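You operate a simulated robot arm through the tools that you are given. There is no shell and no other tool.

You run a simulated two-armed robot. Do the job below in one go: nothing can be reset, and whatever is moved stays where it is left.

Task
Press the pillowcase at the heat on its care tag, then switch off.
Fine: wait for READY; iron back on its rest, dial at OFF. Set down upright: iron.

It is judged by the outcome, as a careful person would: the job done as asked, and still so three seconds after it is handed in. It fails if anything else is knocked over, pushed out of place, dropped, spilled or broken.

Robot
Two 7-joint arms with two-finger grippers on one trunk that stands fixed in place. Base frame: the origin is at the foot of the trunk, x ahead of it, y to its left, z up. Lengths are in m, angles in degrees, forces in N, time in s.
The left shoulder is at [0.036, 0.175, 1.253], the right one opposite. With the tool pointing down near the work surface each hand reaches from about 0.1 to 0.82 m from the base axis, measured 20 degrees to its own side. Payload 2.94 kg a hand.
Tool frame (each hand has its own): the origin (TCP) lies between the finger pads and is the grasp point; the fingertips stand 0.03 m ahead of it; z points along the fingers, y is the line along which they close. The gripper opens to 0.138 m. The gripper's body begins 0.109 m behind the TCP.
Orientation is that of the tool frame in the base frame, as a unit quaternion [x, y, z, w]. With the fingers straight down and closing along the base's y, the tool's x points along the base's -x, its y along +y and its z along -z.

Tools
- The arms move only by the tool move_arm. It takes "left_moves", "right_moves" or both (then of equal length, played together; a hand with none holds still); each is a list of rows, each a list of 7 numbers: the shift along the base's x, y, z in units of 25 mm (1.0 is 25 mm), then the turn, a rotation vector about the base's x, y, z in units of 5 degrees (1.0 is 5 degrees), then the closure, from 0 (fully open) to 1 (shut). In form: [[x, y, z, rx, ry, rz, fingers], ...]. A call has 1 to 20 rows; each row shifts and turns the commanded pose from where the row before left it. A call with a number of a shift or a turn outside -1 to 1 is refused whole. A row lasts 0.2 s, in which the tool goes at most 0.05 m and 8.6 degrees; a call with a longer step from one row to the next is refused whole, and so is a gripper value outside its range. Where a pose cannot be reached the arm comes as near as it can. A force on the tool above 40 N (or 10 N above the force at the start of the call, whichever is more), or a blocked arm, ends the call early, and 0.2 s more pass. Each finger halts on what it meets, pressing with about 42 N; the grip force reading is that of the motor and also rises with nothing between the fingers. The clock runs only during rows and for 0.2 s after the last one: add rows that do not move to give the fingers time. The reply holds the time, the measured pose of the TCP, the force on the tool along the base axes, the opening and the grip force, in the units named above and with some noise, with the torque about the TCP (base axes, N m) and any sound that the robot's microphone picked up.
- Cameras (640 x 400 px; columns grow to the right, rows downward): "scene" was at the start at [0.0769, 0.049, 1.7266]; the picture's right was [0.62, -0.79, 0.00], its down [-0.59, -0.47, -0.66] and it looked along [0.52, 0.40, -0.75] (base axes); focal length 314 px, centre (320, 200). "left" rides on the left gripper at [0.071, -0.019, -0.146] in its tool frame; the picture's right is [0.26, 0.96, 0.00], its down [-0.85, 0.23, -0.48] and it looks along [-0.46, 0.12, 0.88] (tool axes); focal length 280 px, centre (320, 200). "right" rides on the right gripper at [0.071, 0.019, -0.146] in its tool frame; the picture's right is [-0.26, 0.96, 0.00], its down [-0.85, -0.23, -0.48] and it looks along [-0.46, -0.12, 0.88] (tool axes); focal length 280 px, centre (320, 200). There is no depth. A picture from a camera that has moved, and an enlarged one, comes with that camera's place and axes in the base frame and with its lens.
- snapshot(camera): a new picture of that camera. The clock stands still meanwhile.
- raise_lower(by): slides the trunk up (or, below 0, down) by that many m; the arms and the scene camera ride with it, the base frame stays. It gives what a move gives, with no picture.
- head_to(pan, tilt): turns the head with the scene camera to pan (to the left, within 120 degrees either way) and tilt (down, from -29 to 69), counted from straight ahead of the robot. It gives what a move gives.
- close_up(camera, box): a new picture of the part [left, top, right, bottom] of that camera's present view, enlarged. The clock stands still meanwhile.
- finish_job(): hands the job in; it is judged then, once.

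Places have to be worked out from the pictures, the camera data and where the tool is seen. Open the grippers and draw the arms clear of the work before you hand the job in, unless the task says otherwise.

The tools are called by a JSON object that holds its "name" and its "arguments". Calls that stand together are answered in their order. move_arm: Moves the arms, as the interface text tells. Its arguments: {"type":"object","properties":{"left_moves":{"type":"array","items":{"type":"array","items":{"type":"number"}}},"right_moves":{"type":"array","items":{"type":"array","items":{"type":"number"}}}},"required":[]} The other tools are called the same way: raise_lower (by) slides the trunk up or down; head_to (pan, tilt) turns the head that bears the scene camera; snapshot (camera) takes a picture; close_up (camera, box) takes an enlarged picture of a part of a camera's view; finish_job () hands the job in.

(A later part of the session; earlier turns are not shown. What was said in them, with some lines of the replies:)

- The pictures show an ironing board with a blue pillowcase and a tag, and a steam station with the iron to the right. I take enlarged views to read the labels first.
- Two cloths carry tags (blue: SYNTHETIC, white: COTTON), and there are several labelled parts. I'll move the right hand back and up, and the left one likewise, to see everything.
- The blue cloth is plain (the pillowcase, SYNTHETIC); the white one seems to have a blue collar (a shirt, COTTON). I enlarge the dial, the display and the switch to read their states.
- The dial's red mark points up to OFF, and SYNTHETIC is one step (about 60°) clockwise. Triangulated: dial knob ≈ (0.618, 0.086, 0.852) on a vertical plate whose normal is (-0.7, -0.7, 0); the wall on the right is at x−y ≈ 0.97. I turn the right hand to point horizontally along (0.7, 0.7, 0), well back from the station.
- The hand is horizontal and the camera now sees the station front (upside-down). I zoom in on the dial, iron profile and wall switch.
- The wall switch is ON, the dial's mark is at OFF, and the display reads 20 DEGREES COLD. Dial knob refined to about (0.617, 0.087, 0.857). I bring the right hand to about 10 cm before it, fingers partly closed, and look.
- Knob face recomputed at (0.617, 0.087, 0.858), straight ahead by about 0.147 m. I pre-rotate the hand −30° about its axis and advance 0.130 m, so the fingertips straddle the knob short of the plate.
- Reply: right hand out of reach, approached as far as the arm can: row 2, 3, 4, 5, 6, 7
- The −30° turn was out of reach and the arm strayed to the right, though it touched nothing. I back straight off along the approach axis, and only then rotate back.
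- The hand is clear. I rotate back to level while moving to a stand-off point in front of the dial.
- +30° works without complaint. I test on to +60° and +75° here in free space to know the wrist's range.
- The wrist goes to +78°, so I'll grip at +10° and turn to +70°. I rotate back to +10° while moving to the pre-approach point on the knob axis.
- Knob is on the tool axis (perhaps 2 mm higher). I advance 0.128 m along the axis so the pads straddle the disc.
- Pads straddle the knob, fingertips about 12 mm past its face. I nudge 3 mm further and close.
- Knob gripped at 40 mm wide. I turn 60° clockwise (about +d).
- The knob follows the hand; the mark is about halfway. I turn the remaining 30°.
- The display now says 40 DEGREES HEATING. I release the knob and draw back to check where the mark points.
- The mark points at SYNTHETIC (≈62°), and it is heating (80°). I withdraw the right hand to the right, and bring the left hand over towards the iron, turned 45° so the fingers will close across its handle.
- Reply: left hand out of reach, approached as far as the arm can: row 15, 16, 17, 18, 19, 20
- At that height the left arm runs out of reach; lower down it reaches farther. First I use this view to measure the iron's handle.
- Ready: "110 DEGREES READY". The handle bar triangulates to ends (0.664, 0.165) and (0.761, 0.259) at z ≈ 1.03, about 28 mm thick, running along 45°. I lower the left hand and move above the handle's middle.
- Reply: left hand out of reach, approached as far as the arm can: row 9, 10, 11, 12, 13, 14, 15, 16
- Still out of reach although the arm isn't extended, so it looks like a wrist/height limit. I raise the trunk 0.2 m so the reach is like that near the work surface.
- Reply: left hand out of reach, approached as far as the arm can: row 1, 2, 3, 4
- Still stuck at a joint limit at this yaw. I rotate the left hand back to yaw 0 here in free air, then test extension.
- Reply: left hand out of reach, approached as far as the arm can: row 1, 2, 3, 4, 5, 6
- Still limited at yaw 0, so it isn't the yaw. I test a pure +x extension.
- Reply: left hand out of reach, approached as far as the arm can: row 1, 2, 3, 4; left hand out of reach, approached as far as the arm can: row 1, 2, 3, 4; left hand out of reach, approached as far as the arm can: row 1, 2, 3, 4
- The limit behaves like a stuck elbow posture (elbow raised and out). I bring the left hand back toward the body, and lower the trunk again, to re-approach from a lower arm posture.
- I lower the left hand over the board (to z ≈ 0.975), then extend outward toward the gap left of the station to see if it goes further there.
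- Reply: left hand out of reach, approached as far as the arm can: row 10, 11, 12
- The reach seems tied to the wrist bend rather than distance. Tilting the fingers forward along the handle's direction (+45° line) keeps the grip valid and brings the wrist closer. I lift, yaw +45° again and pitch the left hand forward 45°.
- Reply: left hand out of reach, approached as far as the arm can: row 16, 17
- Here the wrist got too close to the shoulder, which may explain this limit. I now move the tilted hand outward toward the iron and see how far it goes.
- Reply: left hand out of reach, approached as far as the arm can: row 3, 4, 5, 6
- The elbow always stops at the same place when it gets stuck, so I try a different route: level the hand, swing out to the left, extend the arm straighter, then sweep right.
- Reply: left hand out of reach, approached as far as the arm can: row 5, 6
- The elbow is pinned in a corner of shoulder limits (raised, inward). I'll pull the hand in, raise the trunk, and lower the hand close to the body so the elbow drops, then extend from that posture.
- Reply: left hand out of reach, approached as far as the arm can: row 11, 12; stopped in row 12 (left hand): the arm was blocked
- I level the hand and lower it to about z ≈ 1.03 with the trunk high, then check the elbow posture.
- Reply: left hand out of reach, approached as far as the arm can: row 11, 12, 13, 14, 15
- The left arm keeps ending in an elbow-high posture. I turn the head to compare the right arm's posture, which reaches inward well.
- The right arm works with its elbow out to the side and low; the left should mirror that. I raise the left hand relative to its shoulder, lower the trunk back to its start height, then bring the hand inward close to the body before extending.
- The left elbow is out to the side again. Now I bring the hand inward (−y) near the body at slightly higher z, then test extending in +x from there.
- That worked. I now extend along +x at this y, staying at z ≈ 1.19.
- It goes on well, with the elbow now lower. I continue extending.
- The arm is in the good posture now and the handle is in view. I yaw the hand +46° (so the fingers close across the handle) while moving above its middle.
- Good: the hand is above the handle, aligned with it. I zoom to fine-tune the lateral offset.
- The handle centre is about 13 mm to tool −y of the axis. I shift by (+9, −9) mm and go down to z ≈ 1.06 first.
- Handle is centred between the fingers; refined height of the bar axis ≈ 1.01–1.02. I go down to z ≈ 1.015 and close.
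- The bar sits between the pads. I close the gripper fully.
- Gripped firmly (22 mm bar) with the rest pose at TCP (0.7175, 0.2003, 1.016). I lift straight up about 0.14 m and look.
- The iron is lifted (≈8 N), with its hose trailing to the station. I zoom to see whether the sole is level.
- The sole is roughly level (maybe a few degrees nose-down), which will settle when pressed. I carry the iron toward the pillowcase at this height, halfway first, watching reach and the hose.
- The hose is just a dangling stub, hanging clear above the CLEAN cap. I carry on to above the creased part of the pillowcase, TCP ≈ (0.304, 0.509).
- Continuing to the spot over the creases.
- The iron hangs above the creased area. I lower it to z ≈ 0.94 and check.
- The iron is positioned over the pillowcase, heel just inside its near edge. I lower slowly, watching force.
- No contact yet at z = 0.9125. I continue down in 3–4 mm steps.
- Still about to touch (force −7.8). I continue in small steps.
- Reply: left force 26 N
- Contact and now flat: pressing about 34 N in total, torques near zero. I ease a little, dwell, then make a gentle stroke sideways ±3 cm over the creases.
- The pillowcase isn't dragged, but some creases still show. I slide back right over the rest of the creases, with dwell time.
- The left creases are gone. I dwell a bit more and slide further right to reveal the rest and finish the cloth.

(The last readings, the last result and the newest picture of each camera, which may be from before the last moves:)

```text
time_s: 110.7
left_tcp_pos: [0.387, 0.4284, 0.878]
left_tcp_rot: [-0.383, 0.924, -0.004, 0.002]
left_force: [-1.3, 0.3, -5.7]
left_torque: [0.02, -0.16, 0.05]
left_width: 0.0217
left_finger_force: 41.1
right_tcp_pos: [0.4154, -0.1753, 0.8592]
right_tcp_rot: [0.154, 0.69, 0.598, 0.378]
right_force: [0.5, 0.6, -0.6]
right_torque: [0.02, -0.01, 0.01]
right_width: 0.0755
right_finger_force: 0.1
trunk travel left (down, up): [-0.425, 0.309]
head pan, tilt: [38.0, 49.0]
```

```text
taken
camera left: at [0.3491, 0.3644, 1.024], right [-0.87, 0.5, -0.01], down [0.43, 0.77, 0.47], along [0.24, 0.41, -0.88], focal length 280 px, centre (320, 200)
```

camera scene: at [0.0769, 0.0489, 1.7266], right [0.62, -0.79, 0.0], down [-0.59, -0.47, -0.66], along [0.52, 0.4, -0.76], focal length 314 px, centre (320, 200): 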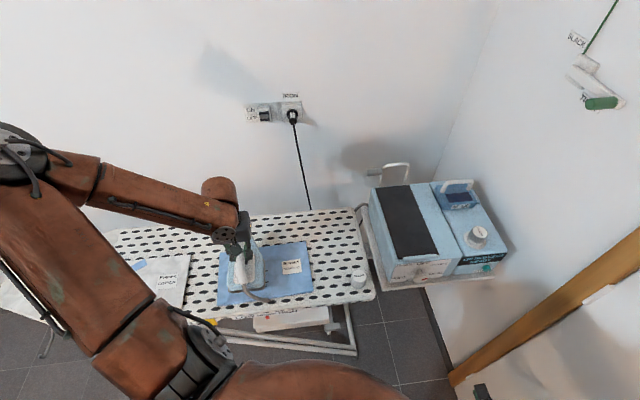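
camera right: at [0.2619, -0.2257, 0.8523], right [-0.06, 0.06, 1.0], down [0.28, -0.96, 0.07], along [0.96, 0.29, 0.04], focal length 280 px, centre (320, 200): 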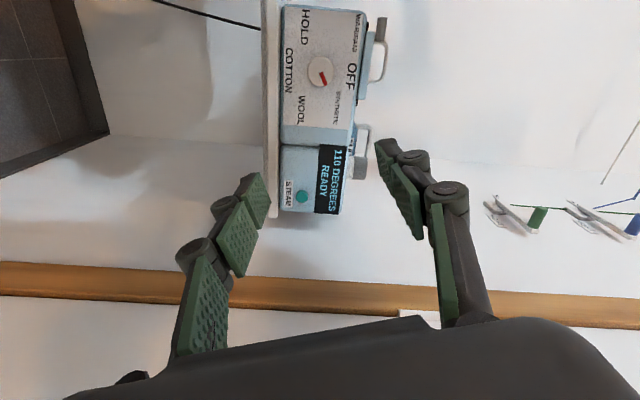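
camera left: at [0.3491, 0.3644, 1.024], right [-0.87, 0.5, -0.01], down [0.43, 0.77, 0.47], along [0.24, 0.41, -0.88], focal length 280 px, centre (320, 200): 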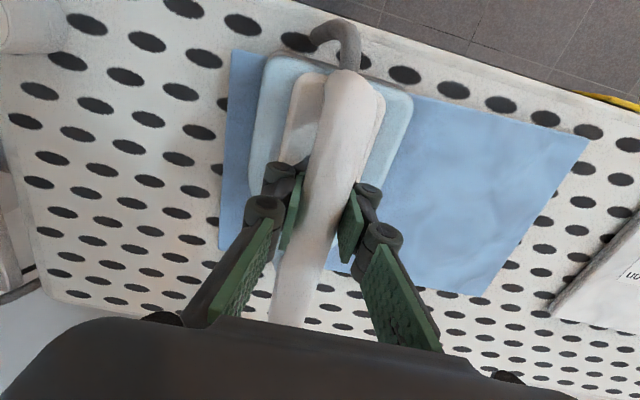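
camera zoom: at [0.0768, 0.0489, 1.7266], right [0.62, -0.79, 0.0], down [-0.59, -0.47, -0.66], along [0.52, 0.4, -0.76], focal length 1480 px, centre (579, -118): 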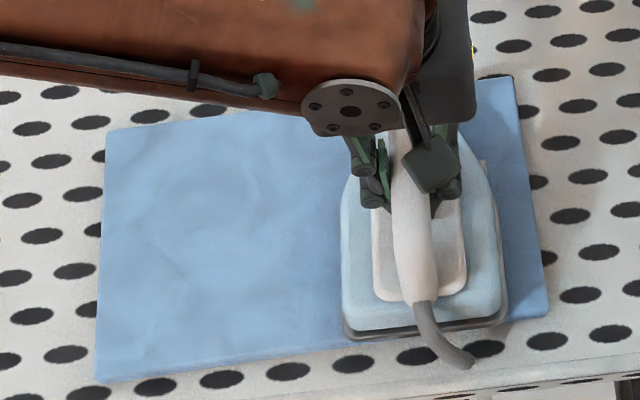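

All creases are gone and the cloth is in place. I lift the iron straight up to z ≈ 1.16.

{"name": "move_arm", "arguments": {"left_moves": [[0, 0, 0.5, 0, 0, 0, 1], [0, 0, 0.8, 0, 0, 0, 1], [0, 0, 1, 0, 0, 0, 1], [0, 0, 1, 0, 0, 0, 1], [0, 0, 1, 0, 0, 0, 1], [0, 0, 1, 0, 0, 0, 1], [0, 0, 1, 0, 0, 0, 1], [0, 0, 1, 0, 0, 0, 1], [0, 0, 1, 0, 0, 0, 1], [0, 0, 1, 0, 0, 0, 1], [0, 0, 1, 0, 0, 0, 1], [0, 0, 1, 0, 0, 0, 1], [0, 0, 0, 0, 0, 0, 1]]}}

{"name": "snapshot", "arguments": {"camera": "scene"}}

{"name": "snapshot", "arguments": {"camera": "left"}}

```text
time_s: 113.5
left_tcp_pos: [0.3872, 0.4306, 1.1602]
left_tcp_rot: [-0.382, 0.924, -0.003, 0.002]
left_force: [0.7, 0.0, -8.4]
left_torque: [-0.03, 0.11, -0.01]
left_width: 0.0213
left_finger_force: 41.5
right_tcp_pos: [0.4163, -0.1741, 0.8594]
right_tcp_rot: [0.154, 0.69, 0.597, 0.378]
right_force: [-0.1, -0.1, 0.2]
right_torque: [0.04, 0.0, 0.02]
right_width: 0.076
right_finger_force: 0.1
trunk travel left (down, up): [-0.425, 0.309]
head pan, tilt: [38.0, 49.0]
```

```text
taken
camera scene: at [0.0774, 0.0495, 1.7265], right [0.62, -0.79, 0.0], down [-0.59, -0.47, -0.66], along [0.52, 0.4, -0.76], focal length 314 px, centre (320, 200)
```

scene: 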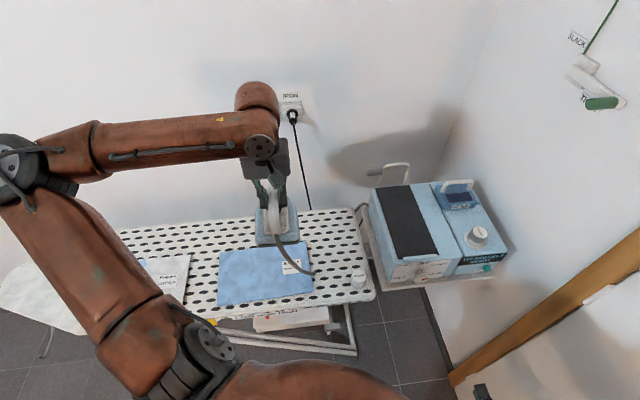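

```text
taken
camera left: at [0.3505, 0.3665, 1.3058], right [-0.87, 0.5, -0.01], down [0.43, 0.77, 0.47], along [0.24, 0.41, -0.88], focal length 280 px, centre (320, 200)
```

left: 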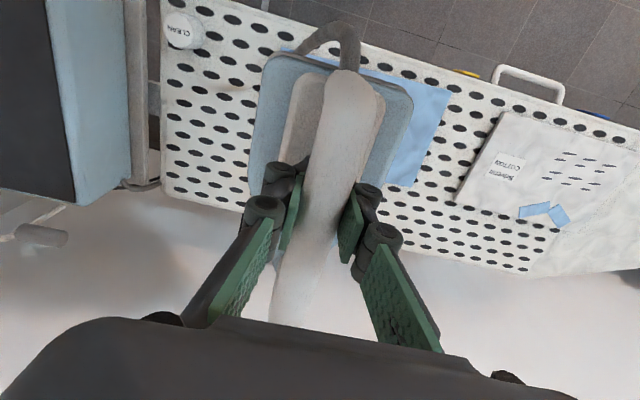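

Now I retrace the path to above the rest, first part.

{"name": "move_arm", "arguments": {"left_moves": [[0.6, -0.2, 0.3, 0, 0, 0, 1], [0.8, -0.3, 0.3, 0, 0, 0, 1], [0.8, -0.58, 0, 0, 0, 0, 1], [0.8, -0.58, 0, 0, 0, 0, 1], [0.8, -0.58, 0, 0, 0, 0, 1], [0.8, -0.58, 0, 0, 0, 0, 1], [0.8, -0.58, 0, 0, 0, 0, 1], [0.8, -0.58, 0, 0, 0, 0, 1], [0.8, -0.58, 0, 0, 0, 0, 1]]}}

{"name": "snapshot", "arguments": {"camera": "scene"}}

```text
time_s: 115.5
left_tcp_pos: [0.5632, 0.3136, 1.1738]
left_tcp_rot: [-0.384, 0.923, -0.002, 0.0]
left_force: [0.6, -0.5, -9.1]
left_torque: [-0.06, 0.09, -0.03]
left_width: 0.0215
left_finger_force: 41.6
right_tcp_pos: [0.4176, -0.175, 0.8594]
right_tcp_rot: [0.155, 0.69, 0.597, 0.378]
right_force: [0.7, 0.3, -0.5]
right_torque: [0.0, 0.0, -0.01]
right_width: 0.076
right_finger_force: 0.0
trunk travel left (down, up): [-0.425, 0.309]
head pan, tilt: [38.0, 49.0]
```

```text
taken
camera scene: at [0.0785, 0.0476, 1.7265], right [0.62, -0.79, 0.0], down [-0.6, -0.46, -0.66], along [0.52, 0.4, -0.76], focal length 314 px, centre (320, 200)
```

scene: 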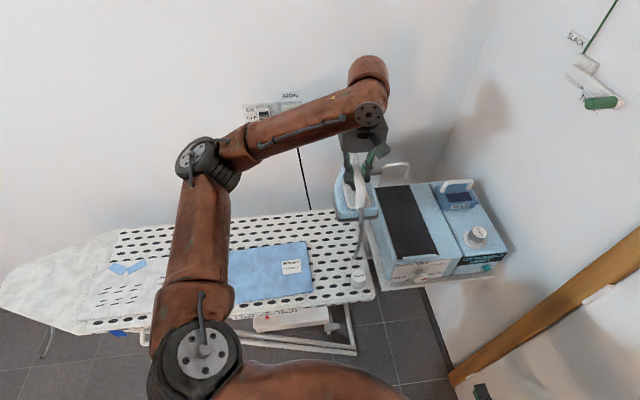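

Now the second part, to directly above the rest pose.

{"name": "move_arm", "arguments": {"left_moves": [[0.77, -0.567, 0, 0, 0, 0, 1], [0.77, -0.567, 0, 0, 0, 0, 1], [0.77, -0.567, 0, 0, 0, 0, 1], [0.77, -0.567, 0, 0, 0, 0, 1], [0.77, -0.567, 0, 0, 0, 0, 1], [0.77, -0.567, 0, 0, 0, 0, 1], [0.77, -0.567, 0, 0, 0, 0, 1], [0.77, -0.567, 0, 0, 0, 0, 1], [0, 0, 0, 0, 0, 0, 1], [0, 0, 0, 0, 0, 0, 1]]}}

{"name": "snapshot", "arguments": {"camera": "left"}}

{"name": "close_up", "arguments": {"camera": "right", "box": [350, 0, 600, 150]}}

{"name": "close_up", "arguments": {"camera": "scene", "box": [360, 120, 500, 290]}}

```text
time_s: 117.7
left_tcp_pos: [0.7157, 0.1979, 1.1736]
left_tcp_rot: [-0.384, 0.923, -0.003, 0.001]
left_force: [0.6, -0.7, -9.2]
left_torque: [-0.11, 0.05, 0.02]
left_width: 0.0214
left_finger_force: 41.9
right_tcp_pos: [0.4173, -0.1758, 0.8585]
right_tcp_rot: [0.154, 0.69, 0.598, 0.377]
right_force: [0.2, -0.4, 0.6]
right_torque: [0.02, 0.04, -0.02]
right_width: 0.0761
right_finger_force: 0.0
trunk travel left (down, up): [-0.425, 0.309]
head pan, tilt: [38.0, 49.0]
```

```text
taken
camera left: at [0.6794, 0.1351, 1.3193], right [-0.87, 0.5, 0.0], down [0.43, 0.77, 0.47], along [0.24, 0.41, -0.88], focal length 280 px, centre (320, 200)
```

left: 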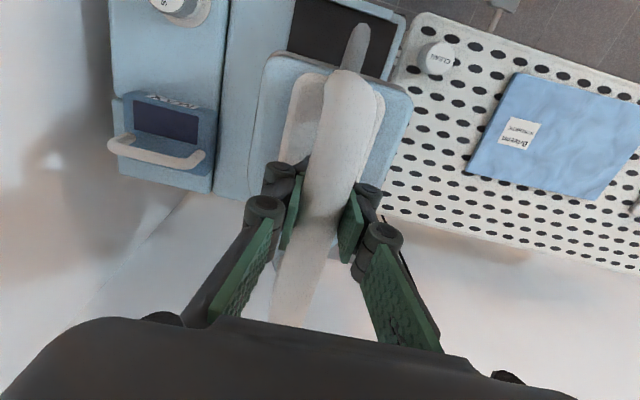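

```text
2.56 times, centred on (475, 75) of right
camera zoom: at [0.2628, -0.2267, 0.8516], right [-0.05, 0.05, 1.0], down [0.28, -0.96, 0.07], along [0.96, 0.29, 0.04], focal length 718 px, centre (-77, 520)
```

zoom: 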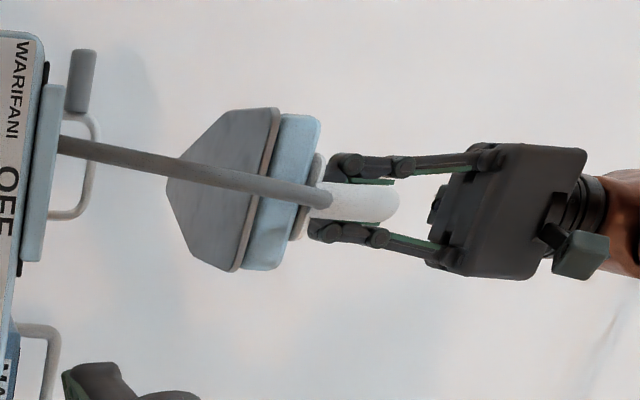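

```text
2.35 times, centred on (430, 205) of scene
camera zoom: at [0.0784, 0.0477, 1.7265], right [0.62, -0.79, 0.0], down [-0.6, -0.46, -0.66], along [0.52, 0.4, -0.76], focal length 740 px, centre (61, 188)
```

zoom: 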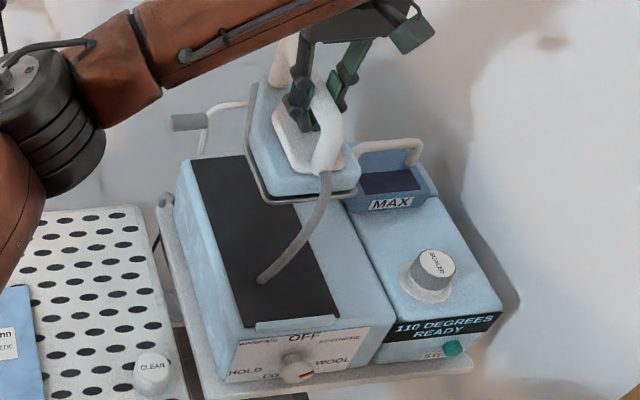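

Iron pitch unchanged; sole about 84 mm below TCP, so contact is expected near TCP z ≈ 1.016. I lower to about 1.03 with a 2 mm xy correction.

{"name": "move_arm", "arguments": {"left_moves": [[0.07, 0.09, -0.5, 0, 0, 0, 1], [0, 0, -0.8, 0, 0, 0, 1], [0, 0, -0.8, 0, 0, 0, 1], [0, 0, -0.8, 0, 0, 0, 1], [0, 0, -0.8, 0, 0, 0, 1], [0, 0, -0.8, 0, 0, 0, 1], [0, 0, -0.6, 0, 0, 0, 1], [0, 0, -0.5, 0, 0, 0, 1], [0, 0, -0.15, 0, 0, 0, 1]]}}

{"name": "close_up", "arguments": {"camera": "scene", "box": [360, 120, 500, 290]}}

{"name": "snapshot", "arguments": {"camera": "left"}}

```text
time_s: 119.7
left_tcp_pos: [0.7182, 0.2025, 1.0299]
left_tcp_rot: [-0.383, 0.924, -0.003, 0.001]
left_force: [0.9, -0.4, -9.1]
left_torque: [-0.07, 0.07, -0.03]
left_width: 0.0216
left_finger_force: 41.5
right_tcp_pos: [0.4173, -0.1759, 0.8586]
right_tcp_rot: [0.154, 0.69, 0.598, 0.378]
right_force: [-0.4, 0.0, 0.3]
right_torque: [0.02, -0.04, 0.0]
right_width: 0.0758
right_finger_force: 0.0
trunk travel left (down, up): [-0.425, 0.309]
head pan, tilt: [38.0, 49.0]
```

```text
2.35 times, centred on (430, 205) of scene
camera zoom: at [0.0779, 0.0483, 1.7265], right [0.62, -0.79, 0.0], down [-0.6, -0.46, -0.66], along [0.52, 0.4, -0.76], focal length 740 px, centre (61, 188)
```

zoom: 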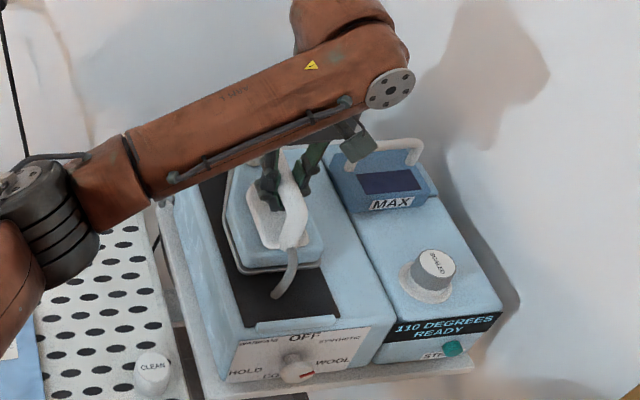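

```text
taken
camera left: at [0.6807, 0.1392, 1.1762], right [-0.87, 0.5, -0.01], down [0.43, 0.77, 0.48], along [0.24, 0.41, -0.88], focal length 280 px, centre (320, 200)
```

left: 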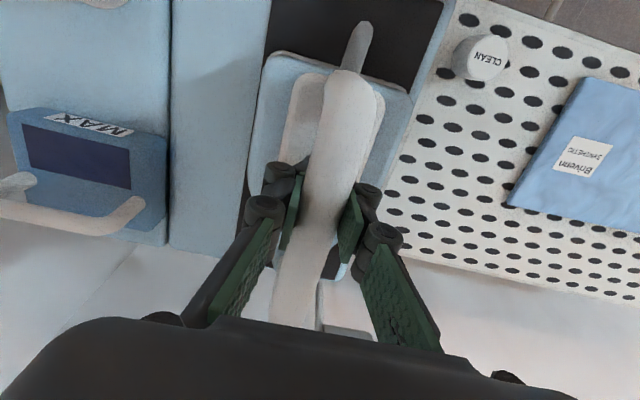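

Aligned over the rest as before. I lower the last centimetre gently.

{"name": "move_arm", "arguments": {"left_moves": [[0, 0, -0.15, 0, 0, 0, 1], [0, 0, -0.15, 0, 0, 0, 1]]}}

{"name": "move_arm", "arguments": {"left_moves": [[0, 0, -0.1, 0, 0, 0, 1], [0, 0, -0.1, 0, 0, 0, 1]]}}

```text
time_s: 120.3
left_tcp_pos: [0.7171, 0.2021, 1.0224]
left_tcp_rot: [-0.384, 0.923, -0.002, 0.001]
left_force: [0.5, 0.3, -8.5]
left_torque: [-0.09, 0.11, -0.01]
left_width: 0.0214
left_finger_force: 41.0
right_tcp_pos: [0.4166, -0.1757, 0.86]
right_tcp_rot: [0.154, 0.69, 0.598, 0.377]
right_force: [-0.2, -0.1, -0.9]
right_torque: [-0.01, 0.03, 0.04]
right_width: 0.076
right_finger_force: 0.1
trunk travel left (down, up): [-0.425, 0.309]
head pan, tilt: [38.0, 49.0]
```

```text
time_s: 120.9
left_tcp_pos: [0.7172, 0.2028, 1.0195]
left_tcp_rot: [-0.384, 0.923, -0.002, 0.001]
left_force: [0.4, 0.4, -8.4]
left_torque: [-0.11, 0.09, 0.03]
left_width: 0.0214
left_finger_force: 41.5
right_tcp_pos: [0.4182, -0.1752, 0.8593]
right_tcp_rot: [0.154, 0.69, 0.598, 0.378]
right_force: [-0.5, -0.6, 0.3]
right_torque: [0.0, 0.03, 0.0]
right_width: 0.0759
right_finger_force: 0.1
trunk travel left (down, up): [-0.425, 0.309]
head pan, tilt: [38.0, 49.0]
```

{"name": "move_arm", "arguments": {"left_moves": [[0, 0, -0.1, 0, 0, 0, 1], [0, 0, -0.08, 0, 0, 0, 1]]}}

{"name": "move_arm", "arguments": {"left_moves": [[0, 0, -0.08, 0, 0, 0, 1], [0, 0, 0, 0, 0, 0, 1]]}}

```text
time_s: 121.5
left_tcp_pos: [0.7174, 0.2031, 1.0119]
left_tcp_rot: [-0.383, 0.924, -0.002, 0.001]
left_force: [0.1, 0.1, -8.5]
left_torque: [-0.08, 0.1, -0.05]
left_width: 0.0215
left_finger_force: 41.3
right_tcp_pos: [0.4166, -0.1756, 0.8603]
right_tcp_rot: [0.154, 0.69, 0.598, 0.378]
right_force: [0.0, 0.9, 0.1]
right_torque: [0.01, 0.01, 0.04]
right_width: 0.0759
right_finger_force: 0.0
trunk travel left (down, up): [-0.425, 0.309]
head pan, tilt: [38.0, 49.0]
```

```text
time_s: 122.1
left_tcp_pos: [0.7175, 0.2023, 1.0108]
left_tcp_rot: [-0.383, 0.924, -0.003, 0.001]
left_force: [-0.4, 0.9, -8.8]
left_torque: [-0.1, 0.08, -0.04]
left_width: 0.021
left_finger_force: 41.9
right_tcp_pos: [0.4165, -0.1738, 0.8588]
right_tcp_rot: [0.154, 0.69, 0.598, 0.378]
right_force: [0.3, 0.2, -0.1]
right_torque: [0.01, -0.03, -0.02]
right_width: 0.0759
right_finger_force: 0.0
trunk travel left (down, up): [-0.425, 0.309]
head pan, tilt: [38.0, 49.0]
```

It is already 5 mm lower than when gripped (pressing must have shifted the handle a little in the fingers). I continue in small steps until contact.

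{"name": "move_arm", "arguments": {"left_moves": [[0, 0, -0.1, 0, 0, 0, 1], [0, 0, 0, 0, 0, 0, 1]]}}

{"name": "move_arm", "arguments": {"left_moves": [[0, 0, -0.1, 0, 0, 0, 1], [0, 0, 0, 0, 0, 0, 1]]}}

{"name": "close_up", "arguments": {"camera": "scene", "box": [380, 180, 460, 290]}}

```text
time_s: 122.7
left_tcp_pos: [0.7171, 0.2029, 1.0112]
left_tcp_rot: [-0.383, 0.924, -0.003, 0.002]
left_force: [0.7, 0.1, 0.1]
left_torque: [0.62, -0.48, -0.04]
left_width: 0.0214
left_finger_force: 41.2
right_tcp_pos: [0.417, -0.1758, 0.8586]
right_tcp_rot: [0.154, 0.69, 0.598, 0.378]
right_force: [-0.3, -0.3, -0.1]
right_torque: [0.0, -0.01, -0.01]
right_width: 0.0757
right_finger_force: 0.0
trunk travel left (down, up): [-0.425, 0.309]
head pan, tilt: [38.0, 49.0]
```

```text
time_s: 123.3
left_tcp_pos: [0.7166, 0.2033, 1.0108]
left_tcp_rot: [-0.383, 0.924, -0.004, 0.004]
left_force: [5.4, 0.2, 18.2]
left_torque: [-0.48, 0.56, -0.03]
left_width: 0.0214
left_finger_force: 41.5
right_tcp_pos: [0.415, -0.1747, 0.8602]
right_tcp_rot: [0.154, 0.689, 0.599, 0.378]
right_force: [0.8, -0.1, -0.4]
right_torque: [0.04, -0.01, 0.01]
right_width: 0.0758
right_finger_force: 0.2
trunk travel left (down, up): [-0.425, 0.309]
head pan, tilt: [38.0, 49.0]
```

```text
3.64 times, centred on (420, 235) of scene
camera zoom: at [0.0754, 0.0476, 1.7269], right [0.62, -0.79, 0.0], down [-0.59, -0.46, -0.66], along [0.52, 0.4, -0.75], focal length 1143 px, centre (-44, 73)
```

zoom: 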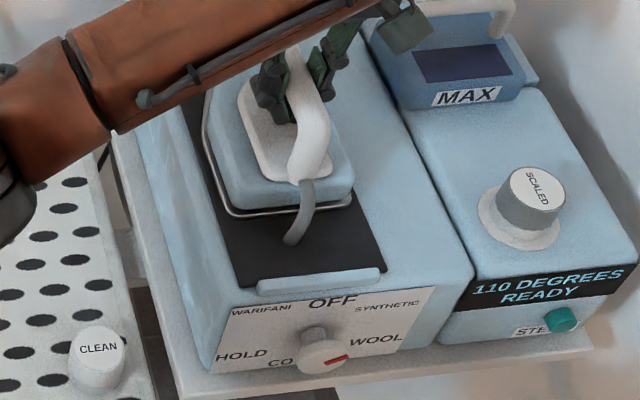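

The iron is seated on its rest (≈27 N down). I ease off a little, then open the fingers.

{"name": "move_arm", "arguments": {"left_moves": [[0, 0, 0.06, 0, 0, 0, 1], [0, 0, 0, 0, 0, 0, 1], [0, 0, 0, 0, 0, 0, 0.8], [0, 0, 0, 0, 0, 0, 0.6], [0, 0, 0, 0, 0, 0, 0.3], [0, 0, 0, 0, 0, 0, 0], [0, 0, 0, 0, 0, 0, 0], [0, 0, 0, 0, 0, 0, 0], [0, 0, 0, 0, 0, 0, 0]]}}

{"name": "snapshot", "arguments": {"camera": "left"}}

{"name": "close_up", "arguments": {"camera": "scene", "box": [380, 180, 460, 290]}}

```text
time_s: 125.3
left_tcp_pos: [0.716, 0.2029, 1.0094]
left_tcp_rot: [-0.383, 0.924, -0.002, 0.002]
left_force: [-0.4, -0.5, -1.0]
left_torque: [0.0, -0.01, -0.02]
left_width: 0.138
left_finger_force: 0.0
right_tcp_pos: [0.4161, -0.175, 0.8594]
right_tcp_rot: [0.154, 0.69, 0.598, 0.378]
right_force: [-0.4, -0.2, 0.0]
right_torque: [0.01, -0.01, 0.03]
right_width: 0.076
right_finger_force: 0.0
trunk travel left (down, up): [-0.425, 0.309]
head pan, tilt: [38.0, 49.0]
```

```text
taken
camera left: at [0.6794, 0.1396, 1.1547], right [-0.87, 0.5, -0.01], down [0.43, 0.77, 0.48], along [0.24, 0.41, -0.88], focal length 280 px, centre (320, 200)
```

left: 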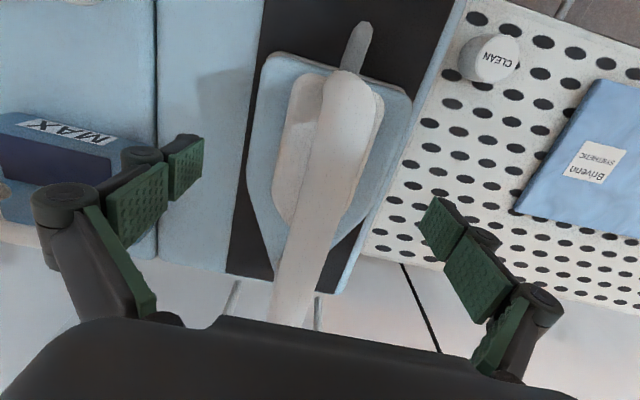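

```text
3.64 times, centred on (420, 235) of scene
camera zoom: at [0.0768, 0.0481, 1.7266], right [0.62, -0.79, 0.0], down [-0.59, -0.46, -0.66], along [0.52, 0.4, -0.75], focal length 1143 px, centre (-44, 73)
```

zoom: 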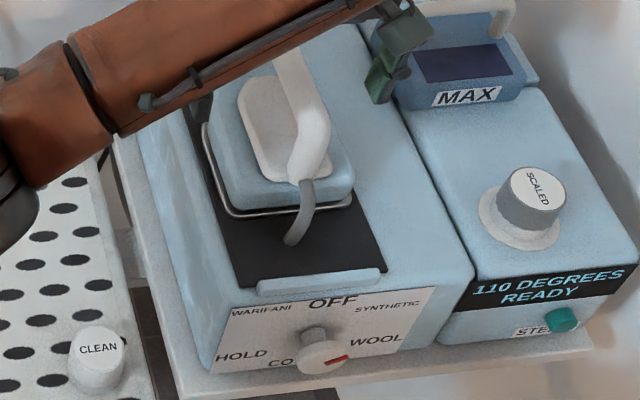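

Iron is seated back on its rest and released. I raise the left hand straight up, then withdraw it over toward the left.

{"name": "move_arm", "arguments": {"left_moves": [[0, 0, 0.4, 0, 0, 0, 0], [0, 0, 0.8, 0, 0, 0, 0], [0, 0, 1, 0, 0, 0, 0], [0, 0, 1, 0, 0, 0, 0], [0, 0, 1, 0, 0, 0, 0], [0, 0, 1, 0, 0, 0, 0], [0, 0, 1, 0, 0, 0, 0], [0, 0, 0.4, 0, 0, 0, 0], [-0.8, 0.6, 0, 0, 0, 0, 0], [-0.8, 0.6, 0, 0, 0, 0, 0], [-0.8, 0.6, 0, 0, 0, 0, 0], [-0.8, 0.6, 0, 0, 0, 0, 0], [-0.8, 0.6, 0, 0, 0, 0, 0], [-0.8, 0.6, 0, 0, 0, 0, 0], [-0.8, 0.6, 0, 0, 0, 0, 0], [-0.8, 0.6, 0, 0, 0, 0, 0], [-0.8, 0.6, 0, 0, 0, 0, 0], [-0.8, 0.6, 0, 0, 0, 0, 0], [-0.8, 0.6, 0, 0, 0, 0, 0], [-0.8, 0.6, 0, 0, 0, 0, 0]]}}

{"name": "snapshot", "arguments": {"camera": "scene"}}

{"name": "close_up", "arguments": {"camera": "scene", "box": [360, 150, 520, 290]}}

{"name": "snapshot", "arguments": {"camera": "right"}}

```text
time_s: 129.5
left_tcp_pos: [0.4748, 0.3829, 1.1739]
left_tcp_rot: [-0.382, 0.924, -0.003, 0.001]
left_force: [0.6, -0.4, -0.4]
left_torque: [0.03, 0.0, -0.01]
left_width: 0.138
left_finger_force: 0.1
right_tcp_pos: [0.4163, -0.1743, 0.8596]
right_tcp_rot: [0.153, 0.69, 0.598, 0.378]
right_force: [0.0, 0.1, 0.7]
right_torque: [0.0, 0.01, -0.01]
right_width: 0.0758
right_finger_force: 0.1
trunk travel left (down, up): [-0.425, 0.309]
head pan, tilt: [38.0, 49.0]
```

```text
taken
camera scene: at [0.0755, 0.0492, 1.7267], right [0.62, -0.79, 0.0], down [-0.59, -0.47, -0.66], along [0.52, 0.4, -0.75], focal length 314 px, centre (320, 200)
```

scene: 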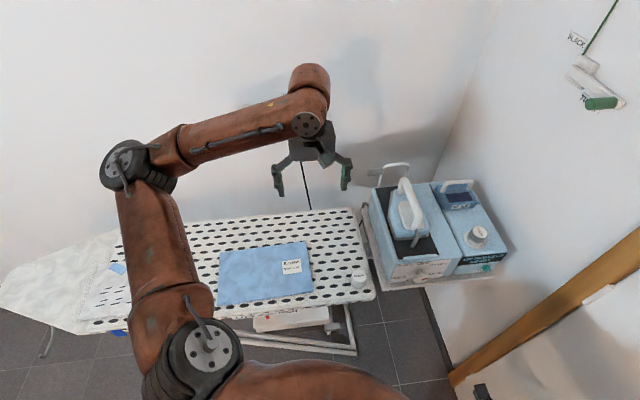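

```text
2.86 times, centred on (440, 220) of scene
camera zoom: at [0.0755, 0.0492, 1.7267], right [0.62, -0.79, 0.0], down [-0.59, -0.47, -0.66], along [0.52, 0.4, -0.75], focal length 898 px, centre (-23, 143)
```

zoom: 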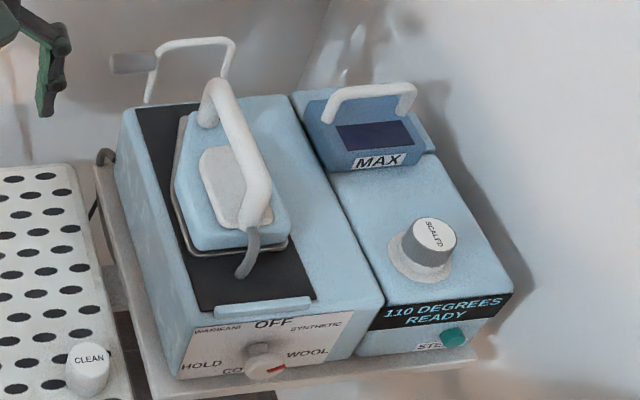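

```text
taken
camera right: at [0.2614, -0.2261, 0.8523], right [-0.06, 0.06, 1.0], down [0.28, -0.96, 0.07], along [0.96, 0.29, 0.04], focal length 280 px, centre (320, 200)
```

right: 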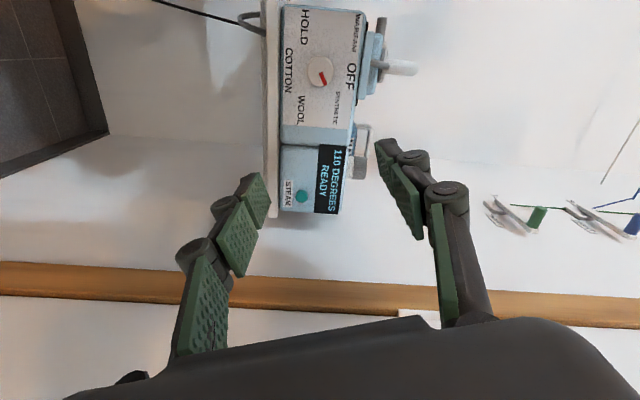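

The iron sits as it did originally. Now the right hand goes back to the dial: first to the pre-approach point, keeping its +70° roll.

{"name": "move_arm", "arguments": {"right_moves": [[0.5, 0.8, 0, 0, 0, 0, 0.45], [0.5, 0.8, 0, 0, 0, 0, 0.45], [0.5, 0.8, 0, 0, 0, 0, 0.45], [0.5, 0.8, 0, 0, 0, 0, 0.45], [0.5, 0.8, 0, 0, 0, 0, 0.45], [0.5, 0.8, 0, 0, 0, 0, 0.45], [0.5, 0.8, 0, 0, 0, 0, 0.45], [0.5, 0.8, 0, 0, 0, 0, 0.45], [0, 0, 0, 0, 0, 0, 0.45]]}}

{"name": "snapshot", "arguments": {"camera": "right"}}

```text
time_s: 131.5
left_tcp_pos: [0.4753, 0.3817, 1.1737]
left_tcp_rot: [-0.384, 0.923, -0.002, 0.002]
left_force: [-0.7, 0.1, 0.7]
left_torque: [0.02, -0.03, 0.01]
left_width: 0.1378
left_finger_force: 0.0
right_tcp_pos: [0.5171, -0.0145, 0.8579]
right_tcp_rot: [0.154, 0.689, 0.598, 0.378]
right_force: [-0.1, 0.0, 0.5]
right_torque: [0.02, 0.0, 0.0]
right_width: 0.0758
right_finger_force: 0.1
trunk travel left (down, up): [-0.425, 0.309]
head pan, tilt: [38.0, 49.0]
```

```text
taken
camera right: at [0.363, -0.0661, 0.851], right [-0.06, 0.05, 1.0], down [0.28, -0.96, 0.07], along [0.96, 0.29, 0.04], focal length 280 px, centre (320, 200)
```

right: 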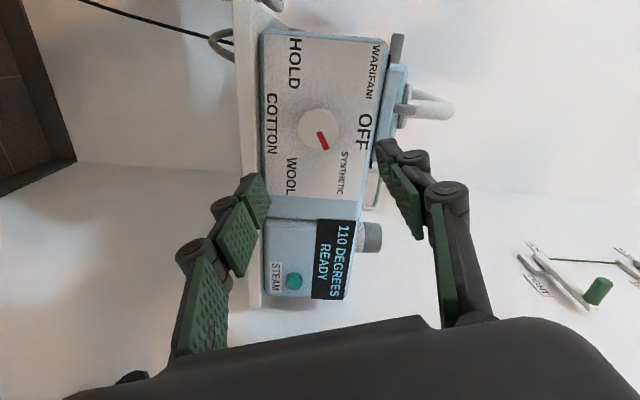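

Knob is on axis. I advance 0.127 m, straddling the knob, and close.

{"name": "move_arm", "arguments": {"right_moves": [[0.8, 0.8, -0.03, 0, 0, 0, 0.45], [0.8, 0.8, 0, 0, 0, 0, 0.45], [0.8, 0.8, 0, 0, 0, 0, 0.45], [0.6, 0.6, 0, 0, 0, 0, 0.45], [0.4, 0.4, 0, 0, 0, 0, 0.45], [0.17, 0.2, 0, 0, 0, 0, 0.45], [0, 0, 0, 0, 0, 0, 0.6], [0, 0, 0, 0, 0, 0, 0.8], [0, 0, 0, 0, 0, 0, 1], [0, 0, 0, 0, 0, 0, 1], [0, 0, 0, 0, 0, 0, 1]]}}

{"name": "snapshot", "arguments": {"camera": "right"}}

```text
time_s: 133.9
left_tcp_pos: [0.4759, 0.3821, 1.173]
left_tcp_rot: [-0.384, 0.923, -0.003, 0.001]
left_force: [-0.1, -0.2, 0.4]
left_torque: [0.02, 0.03, 0.02]
left_width: 0.138
left_finger_force: 0.1
right_tcp_pos: [0.6052, 0.0757, 0.8572]
right_tcp_rot: [0.156, 0.691, 0.596, 0.377]
right_force: [1.0, -0.3, -7.0]
right_torque: [-0.04, 0.08, -0.1]
right_width: 0.0401
right_finger_force: 44.3
trunk travel left (down, up): [-0.425, 0.309]
head pan, tilt: [38.0, 49.0]
```

```text
taken
camera right: at [0.4515, 0.0235, 0.8501], right [-0.05, 0.06, 1.0], down [0.28, -0.96, 0.07], along [0.96, 0.29, 0.04], focal length 280 px, centre (320, 200)
```

right: 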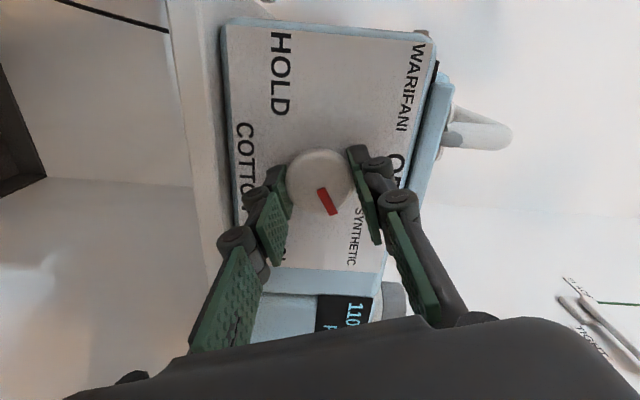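

Gripped again. I turn it back 60° counter-clockwise to OFF.

{"name": "move_arm", "arguments": {"right_moves": [[0, 0, 0.03, -0.85, -0.85, 0, 1], [0, 0, 0, -0.85, -0.85, 0, 1], [0, 0, 0, -0.85, -0.85, 0, 1], [0, 0, 0, -0.85, -0.85, 0, 1], [0, 0, 0, -0.85, -0.85, 0, 1], [0, 0, 0, -0.85, -0.85, 0, 1], [0, 0, 0, -0.85, -0.85, 0, 1], [0, 0, 0, -0.85, -0.85, 0, 1], [0, 0, 0, -0.85, -0.85, 0, 1], [0, 0, 0, -0.9, -0.9, 0, 1], [0, 0, 0, 0, 0, 0, 1]]}}

{"name": "snapshot", "arguments": {"camera": "right"}}

{"name": "close_up", "arguments": {"camera": "scene", "box": [370, 230, 530, 310]}}

```text
time_s: 136.3
left_tcp_pos: [0.4762, 0.3826, 1.1722]
left_tcp_rot: [-0.384, 0.923, -0.003, 0.001]
left_force: [-0.3, -0.4, -0.2]
left_torque: [0.02, -0.03, -0.02]
left_width: 0.1379
left_finger_force: 0.0
right_tcp_pos: [0.6066, 0.075, 0.8573]
right_tcp_rot: [-0.215, 0.675, 0.326, 0.626]
right_force: [-8.0, 0.0, -17.8]
right_torque: [-0.13, 0.21, 0.12]
right_width: 0.0401
right_finger_force: 46.1
trunk travel left (down, up): [-0.425, 0.309]
head pan, tilt: [38.0, 49.0]
```

```text
taken
camera right: at [0.4808, -0.0061, 0.7901], right [-0.64, 0.64, 0.42], down [-0.07, -0.6, 0.8], along [0.76, 0.48, 0.43], focal length 280 px, centre (320, 200)
```

right: 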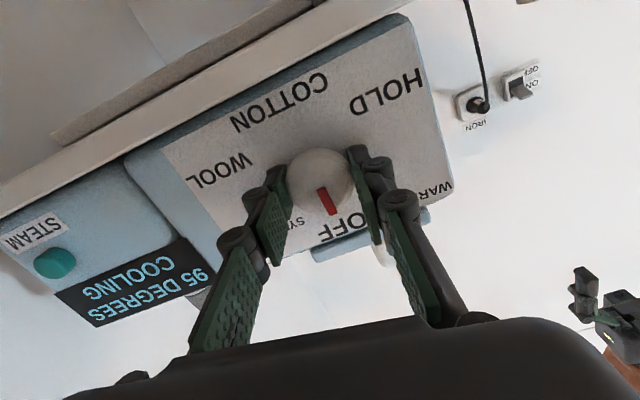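

```text
4.00 times, centred on (450, 270) of scene
camera zoom: at [0.0777, 0.0491, 1.7264], right [0.62, -0.79, 0.0], down [-0.6, -0.47, -0.66], along [0.52, 0.4, -0.76], focal length 1258 px, centre (-200, -80)
```

zoom: 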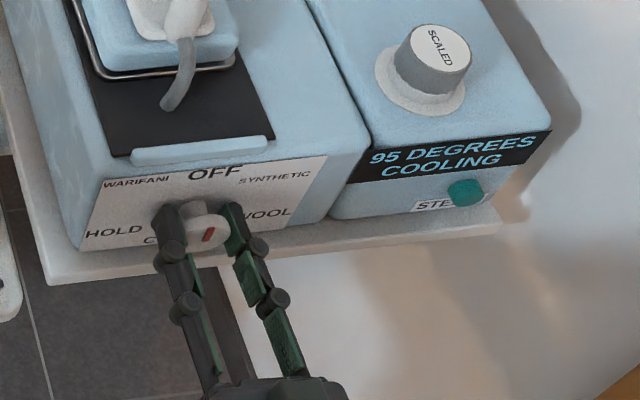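

The display says COOLING and the mark matches its original OFF position. I release and back away.

{"name": "move_arm", "arguments": {"right_moves": [[0, 0, 0, 0, 0, 0, 0.7], [0, 0, 0, 0, 0, 0, 0.45], [0, 0, 0, 0, 0, 0, 0.45], [-0.5, -0.5, 0, 0, 0, 0, 0.45], [-0.8, -0.8, 0, 0, 0, 0, 0.45], [-0.8, -0.8, 0, 0, 0, 0, 0.45], [-0.8, -0.8, 0, 0, 0, 0, 0.45], [-0.8, -0.8, 0, 0, 0, 0, 0.45], [-0.8, -0.8, 0, 0, 0, 0, 0]]}}

{"name": "close_up", "arguments": {"camera": "scene", "box": [370, 220, 530, 310]}}

{"name": "snapshot", "arguments": {"camera": "right"}}

{"name": "snapshot", "arguments": {"camera": "scene"}}

```text
time_s: 138.3
left_tcp_pos: [0.4759, 0.3819, 1.1733]
left_tcp_rot: [-0.384, 0.923, -0.002, 0.002]
left_force: [-0.2, -0.2, 0.1]
left_torque: [0.05, 0.0, -0.02]
left_width: 0.1379
left_finger_force: 0.0
right_tcp_pos: [0.4923, -0.0364, 0.8598]
right_tcp_rot: [-0.214, 0.674, 0.326, 0.628]
right_force: [-0.2, 0.1, 0.5]
right_torque: [-0.01, 0.01, 0.0]
right_width: 0.1105
right_finger_force: 0.0
trunk travel left (down, up): [-0.425, 0.309]
head pan, tilt: [38.0, 49.0]
```

```text
4.00 times, centred on (450, 265) of scene
camera zoom: at [0.0761, 0.0479, 1.7267], right [0.62, -0.79, 0.0], down [-0.59, -0.46, -0.66], along [0.52, 0.4, -0.75], focal length 1258 px, centre (-200, -60)
```

zoom: 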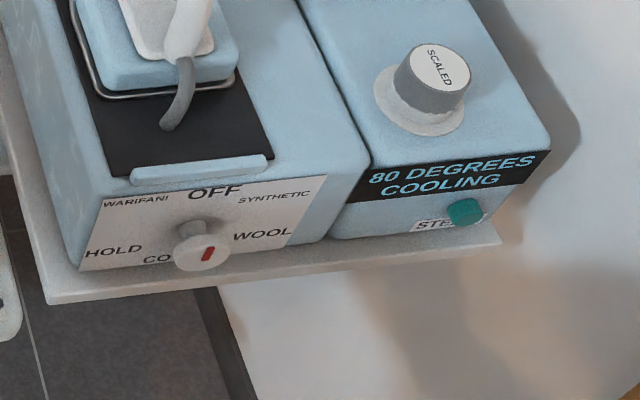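

```text
taken
camera right: at [0.3671, -0.118, 0.792], right [-0.64, 0.64, 0.42], down [-0.07, -0.6, 0.8], along [0.76, 0.48, 0.43], focal length 280 px, centre (320, 200)
```

right: 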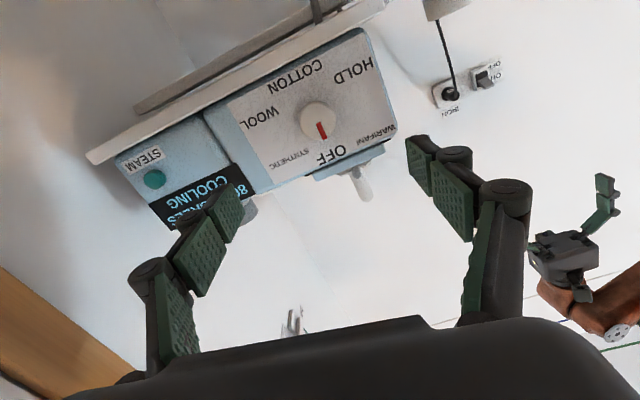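

```text
taken
camera scene: at [0.0761, 0.0479, 1.7267], right [0.62, -0.79, 0.0], down [-0.59, -0.46, -0.66], along [0.52, 0.4, -0.75], focal length 314 px, centre (320, 200)
```

scene: 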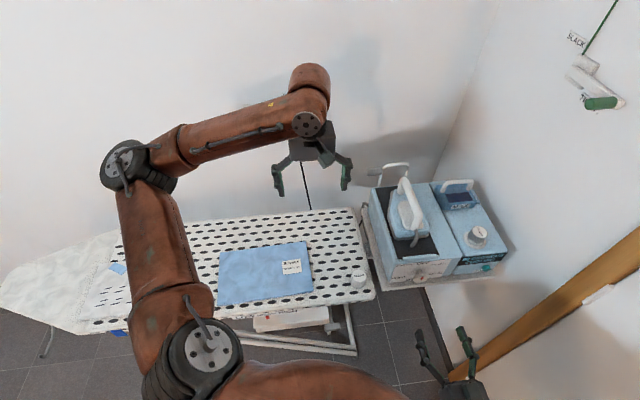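

Dial reads OFF, display cooling. I check the mark closely, and the pillowcase.

{"name": "close_up", "arguments": {"camera": "right", "box": [250, 50, 410, 190]}}

{"name": "close_up", "arguments": {"camera": "scene", "box": [200, 225, 330, 310]}}

{"name": "close_up", "arguments": {"camera": "scene", "box": [350, 150, 510, 250]}}

```text
2.86 times, centred on (330, 120) of right
camera zoom: at [0.3671, -0.118, 0.792], right [-0.64, 0.64, 0.42], down [-0.07, -0.6, 0.8], along [0.76, 0.48, 0.43], focal length 801 px, centre (291, 429)
```

zoom: 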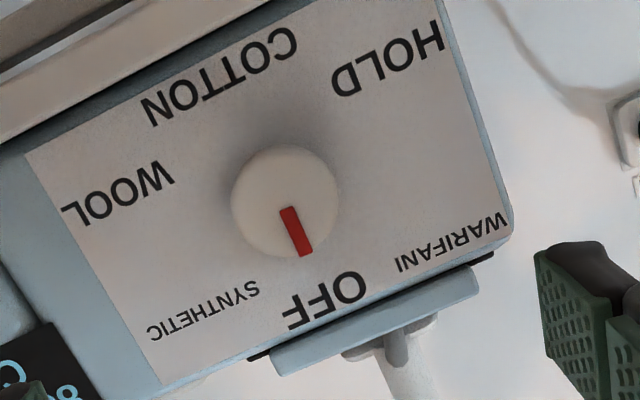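

```text
4.71 times, centred on (265, 268) of scene
camera zoom: at [0.0761, 0.0479, 1.7267], right [0.62, -0.79, 0.0], down [-0.59, -0.46, -0.66], along [0.52, 0.4, -0.75], focal length 1480 px, centre (579, -118)
```

zoom: 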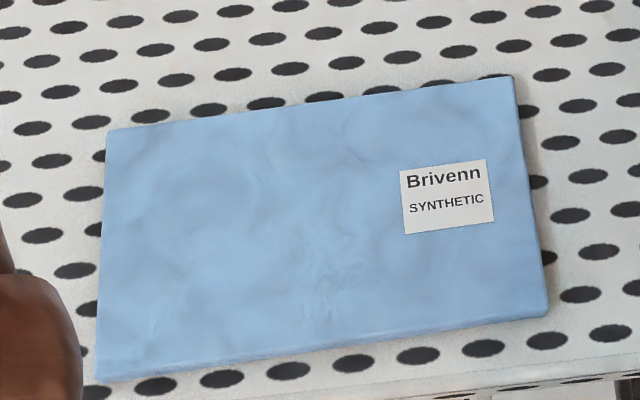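

```text
4.00 times, centred on (430, 200) of scene
camera zoom: at [0.0761, 0.0479, 1.7267], right [0.62, -0.79, 0.0], down [-0.59, -0.46, -0.66], along [0.52, 0.4, -0.75], focal length 1258 px, centre (-120, 200)
```

zoom: 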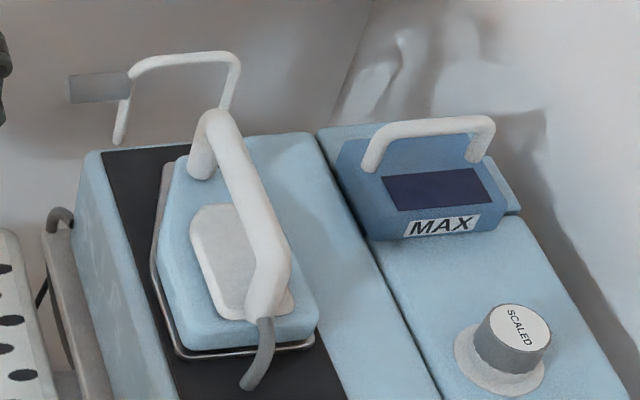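

Everything matches: creases gone, iron exactly on its rest, dial at OFF. I draw both arms clear, grippers open.

{"name": "move_arm", "arguments": {"left_moves": [[-0.6, 0.5, 0.4, 0, 0, 0, 0], [-0.6, 0.5, 0.4, 0, 0, 0, 0], [-0.6, 0.5, 0.4, 0, 0, 0, 0], [-0.6, 0.5, 0.4, 0, 0, 0, 0], [-0.6, 0.5, 0.4, 0, 0, 0, 0], [-0.6, 0.5, 0.4, 0, 0, 0, 0], [-0.6, 0.5, 0, 0, 0, 0, 0], [-0.6, 0.5, 0, 0, 0, 0, 0]], "right_moves": [[-0.5, -0.8, 0, 0, 0, 0, 0], [-0.5, -0.8, 0, 0, 0, 0, 0], [-0.5, -0.8, 0, 0, 0, 0, 0], [-0.5, -0.8, 0, 0, 0, 0, 0], [-0.5, -0.8, 0, 0, 0, 0, 0], [-0.5, -0.8, 0, 0, 0, 0, 0], [0, 0, 0, 0, 0, 0, 0], [0, 0, 0, 0, 0, 0, 0]]}}

{"name": "snapshot", "arguments": {"camera": "scene"}}

```text
time_s: 140.1
left_tcp_pos: [0.3553, 0.4816, 1.2344]
left_tcp_rot: [-0.383, 0.924, -0.003, 0.002]
left_force: [-0.4, -0.1, -0.3]
left_torque: [0.03, -0.05, 0.0]
left_width: 0.1382
left_finger_force: 0.1
right_tcp_pos: [0.4177, -0.1591, 0.86]
right_tcp_rot: [-0.214, 0.674, 0.326, 0.628]
right_force: [-0.3, 0.7, -0.7]
right_torque: [0.0, 0.0, 0.02]
right_width: 0.138
right_finger_force: 0.1
trunk travel left (down, up): [-0.425, 0.309]
head pan, tilt: [38.0, 49.0]
```

```text
taken
camera scene: at [0.0752, 0.0478, 1.7267], right [0.62, -0.79, 0.0], down [-0.59, -0.46, -0.66], along [0.52, 0.4, -0.75], focal length 314 px, centre (320, 200)
```

scene: 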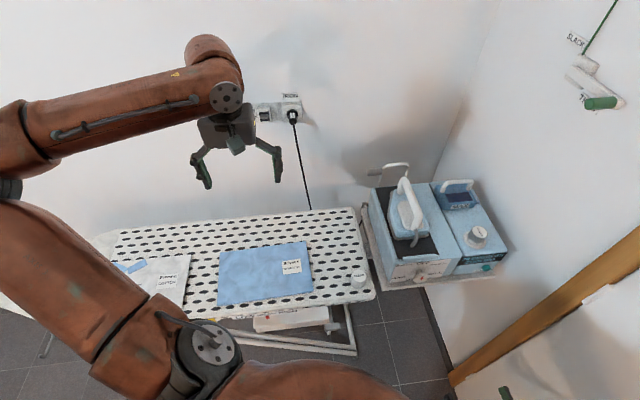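

Both arms are clear with grippers open, the pillowcase is pressed smooth, the iron is on its rest and the dial is at OFF. I hand the job in.

{"name": "finish_job", "arguments": {}}

```text
The job is handed in.
```

The pillowcase is pressed and the iron is switched off. I've handed the job in, but no verdict has come back yet.

- **Which cloth:** I took the plain blue cloth tagged SYNTHETIC to be the pillowcase. The white one tagged COTTON looks like a shirt with a blue collar, so I left it alone.
- **Heat:** I set the dial to SYNTHETIC and waited until the display read "110 DEGREES READY" before lifting the iron.
- **Pressing:** I pressed and slid the iron across the whole cloth. The creases no longer show in the close-up, and the cloth did not shift.
- **Iron:** It is back upright on its rest and looks the same as in the first pictures.
- **Switched off:** The dial mark points at OFF, and the display changed to "COOLING". I left the wall switch on, since the task asked only for the dial at OFF.

Finding a posture in which the left arm could reach the iron took several tries. Early on, the right hand also strayed close to the station when a turn was out of reach. It touched nothing, and in the last pictures nothing else looks moved.
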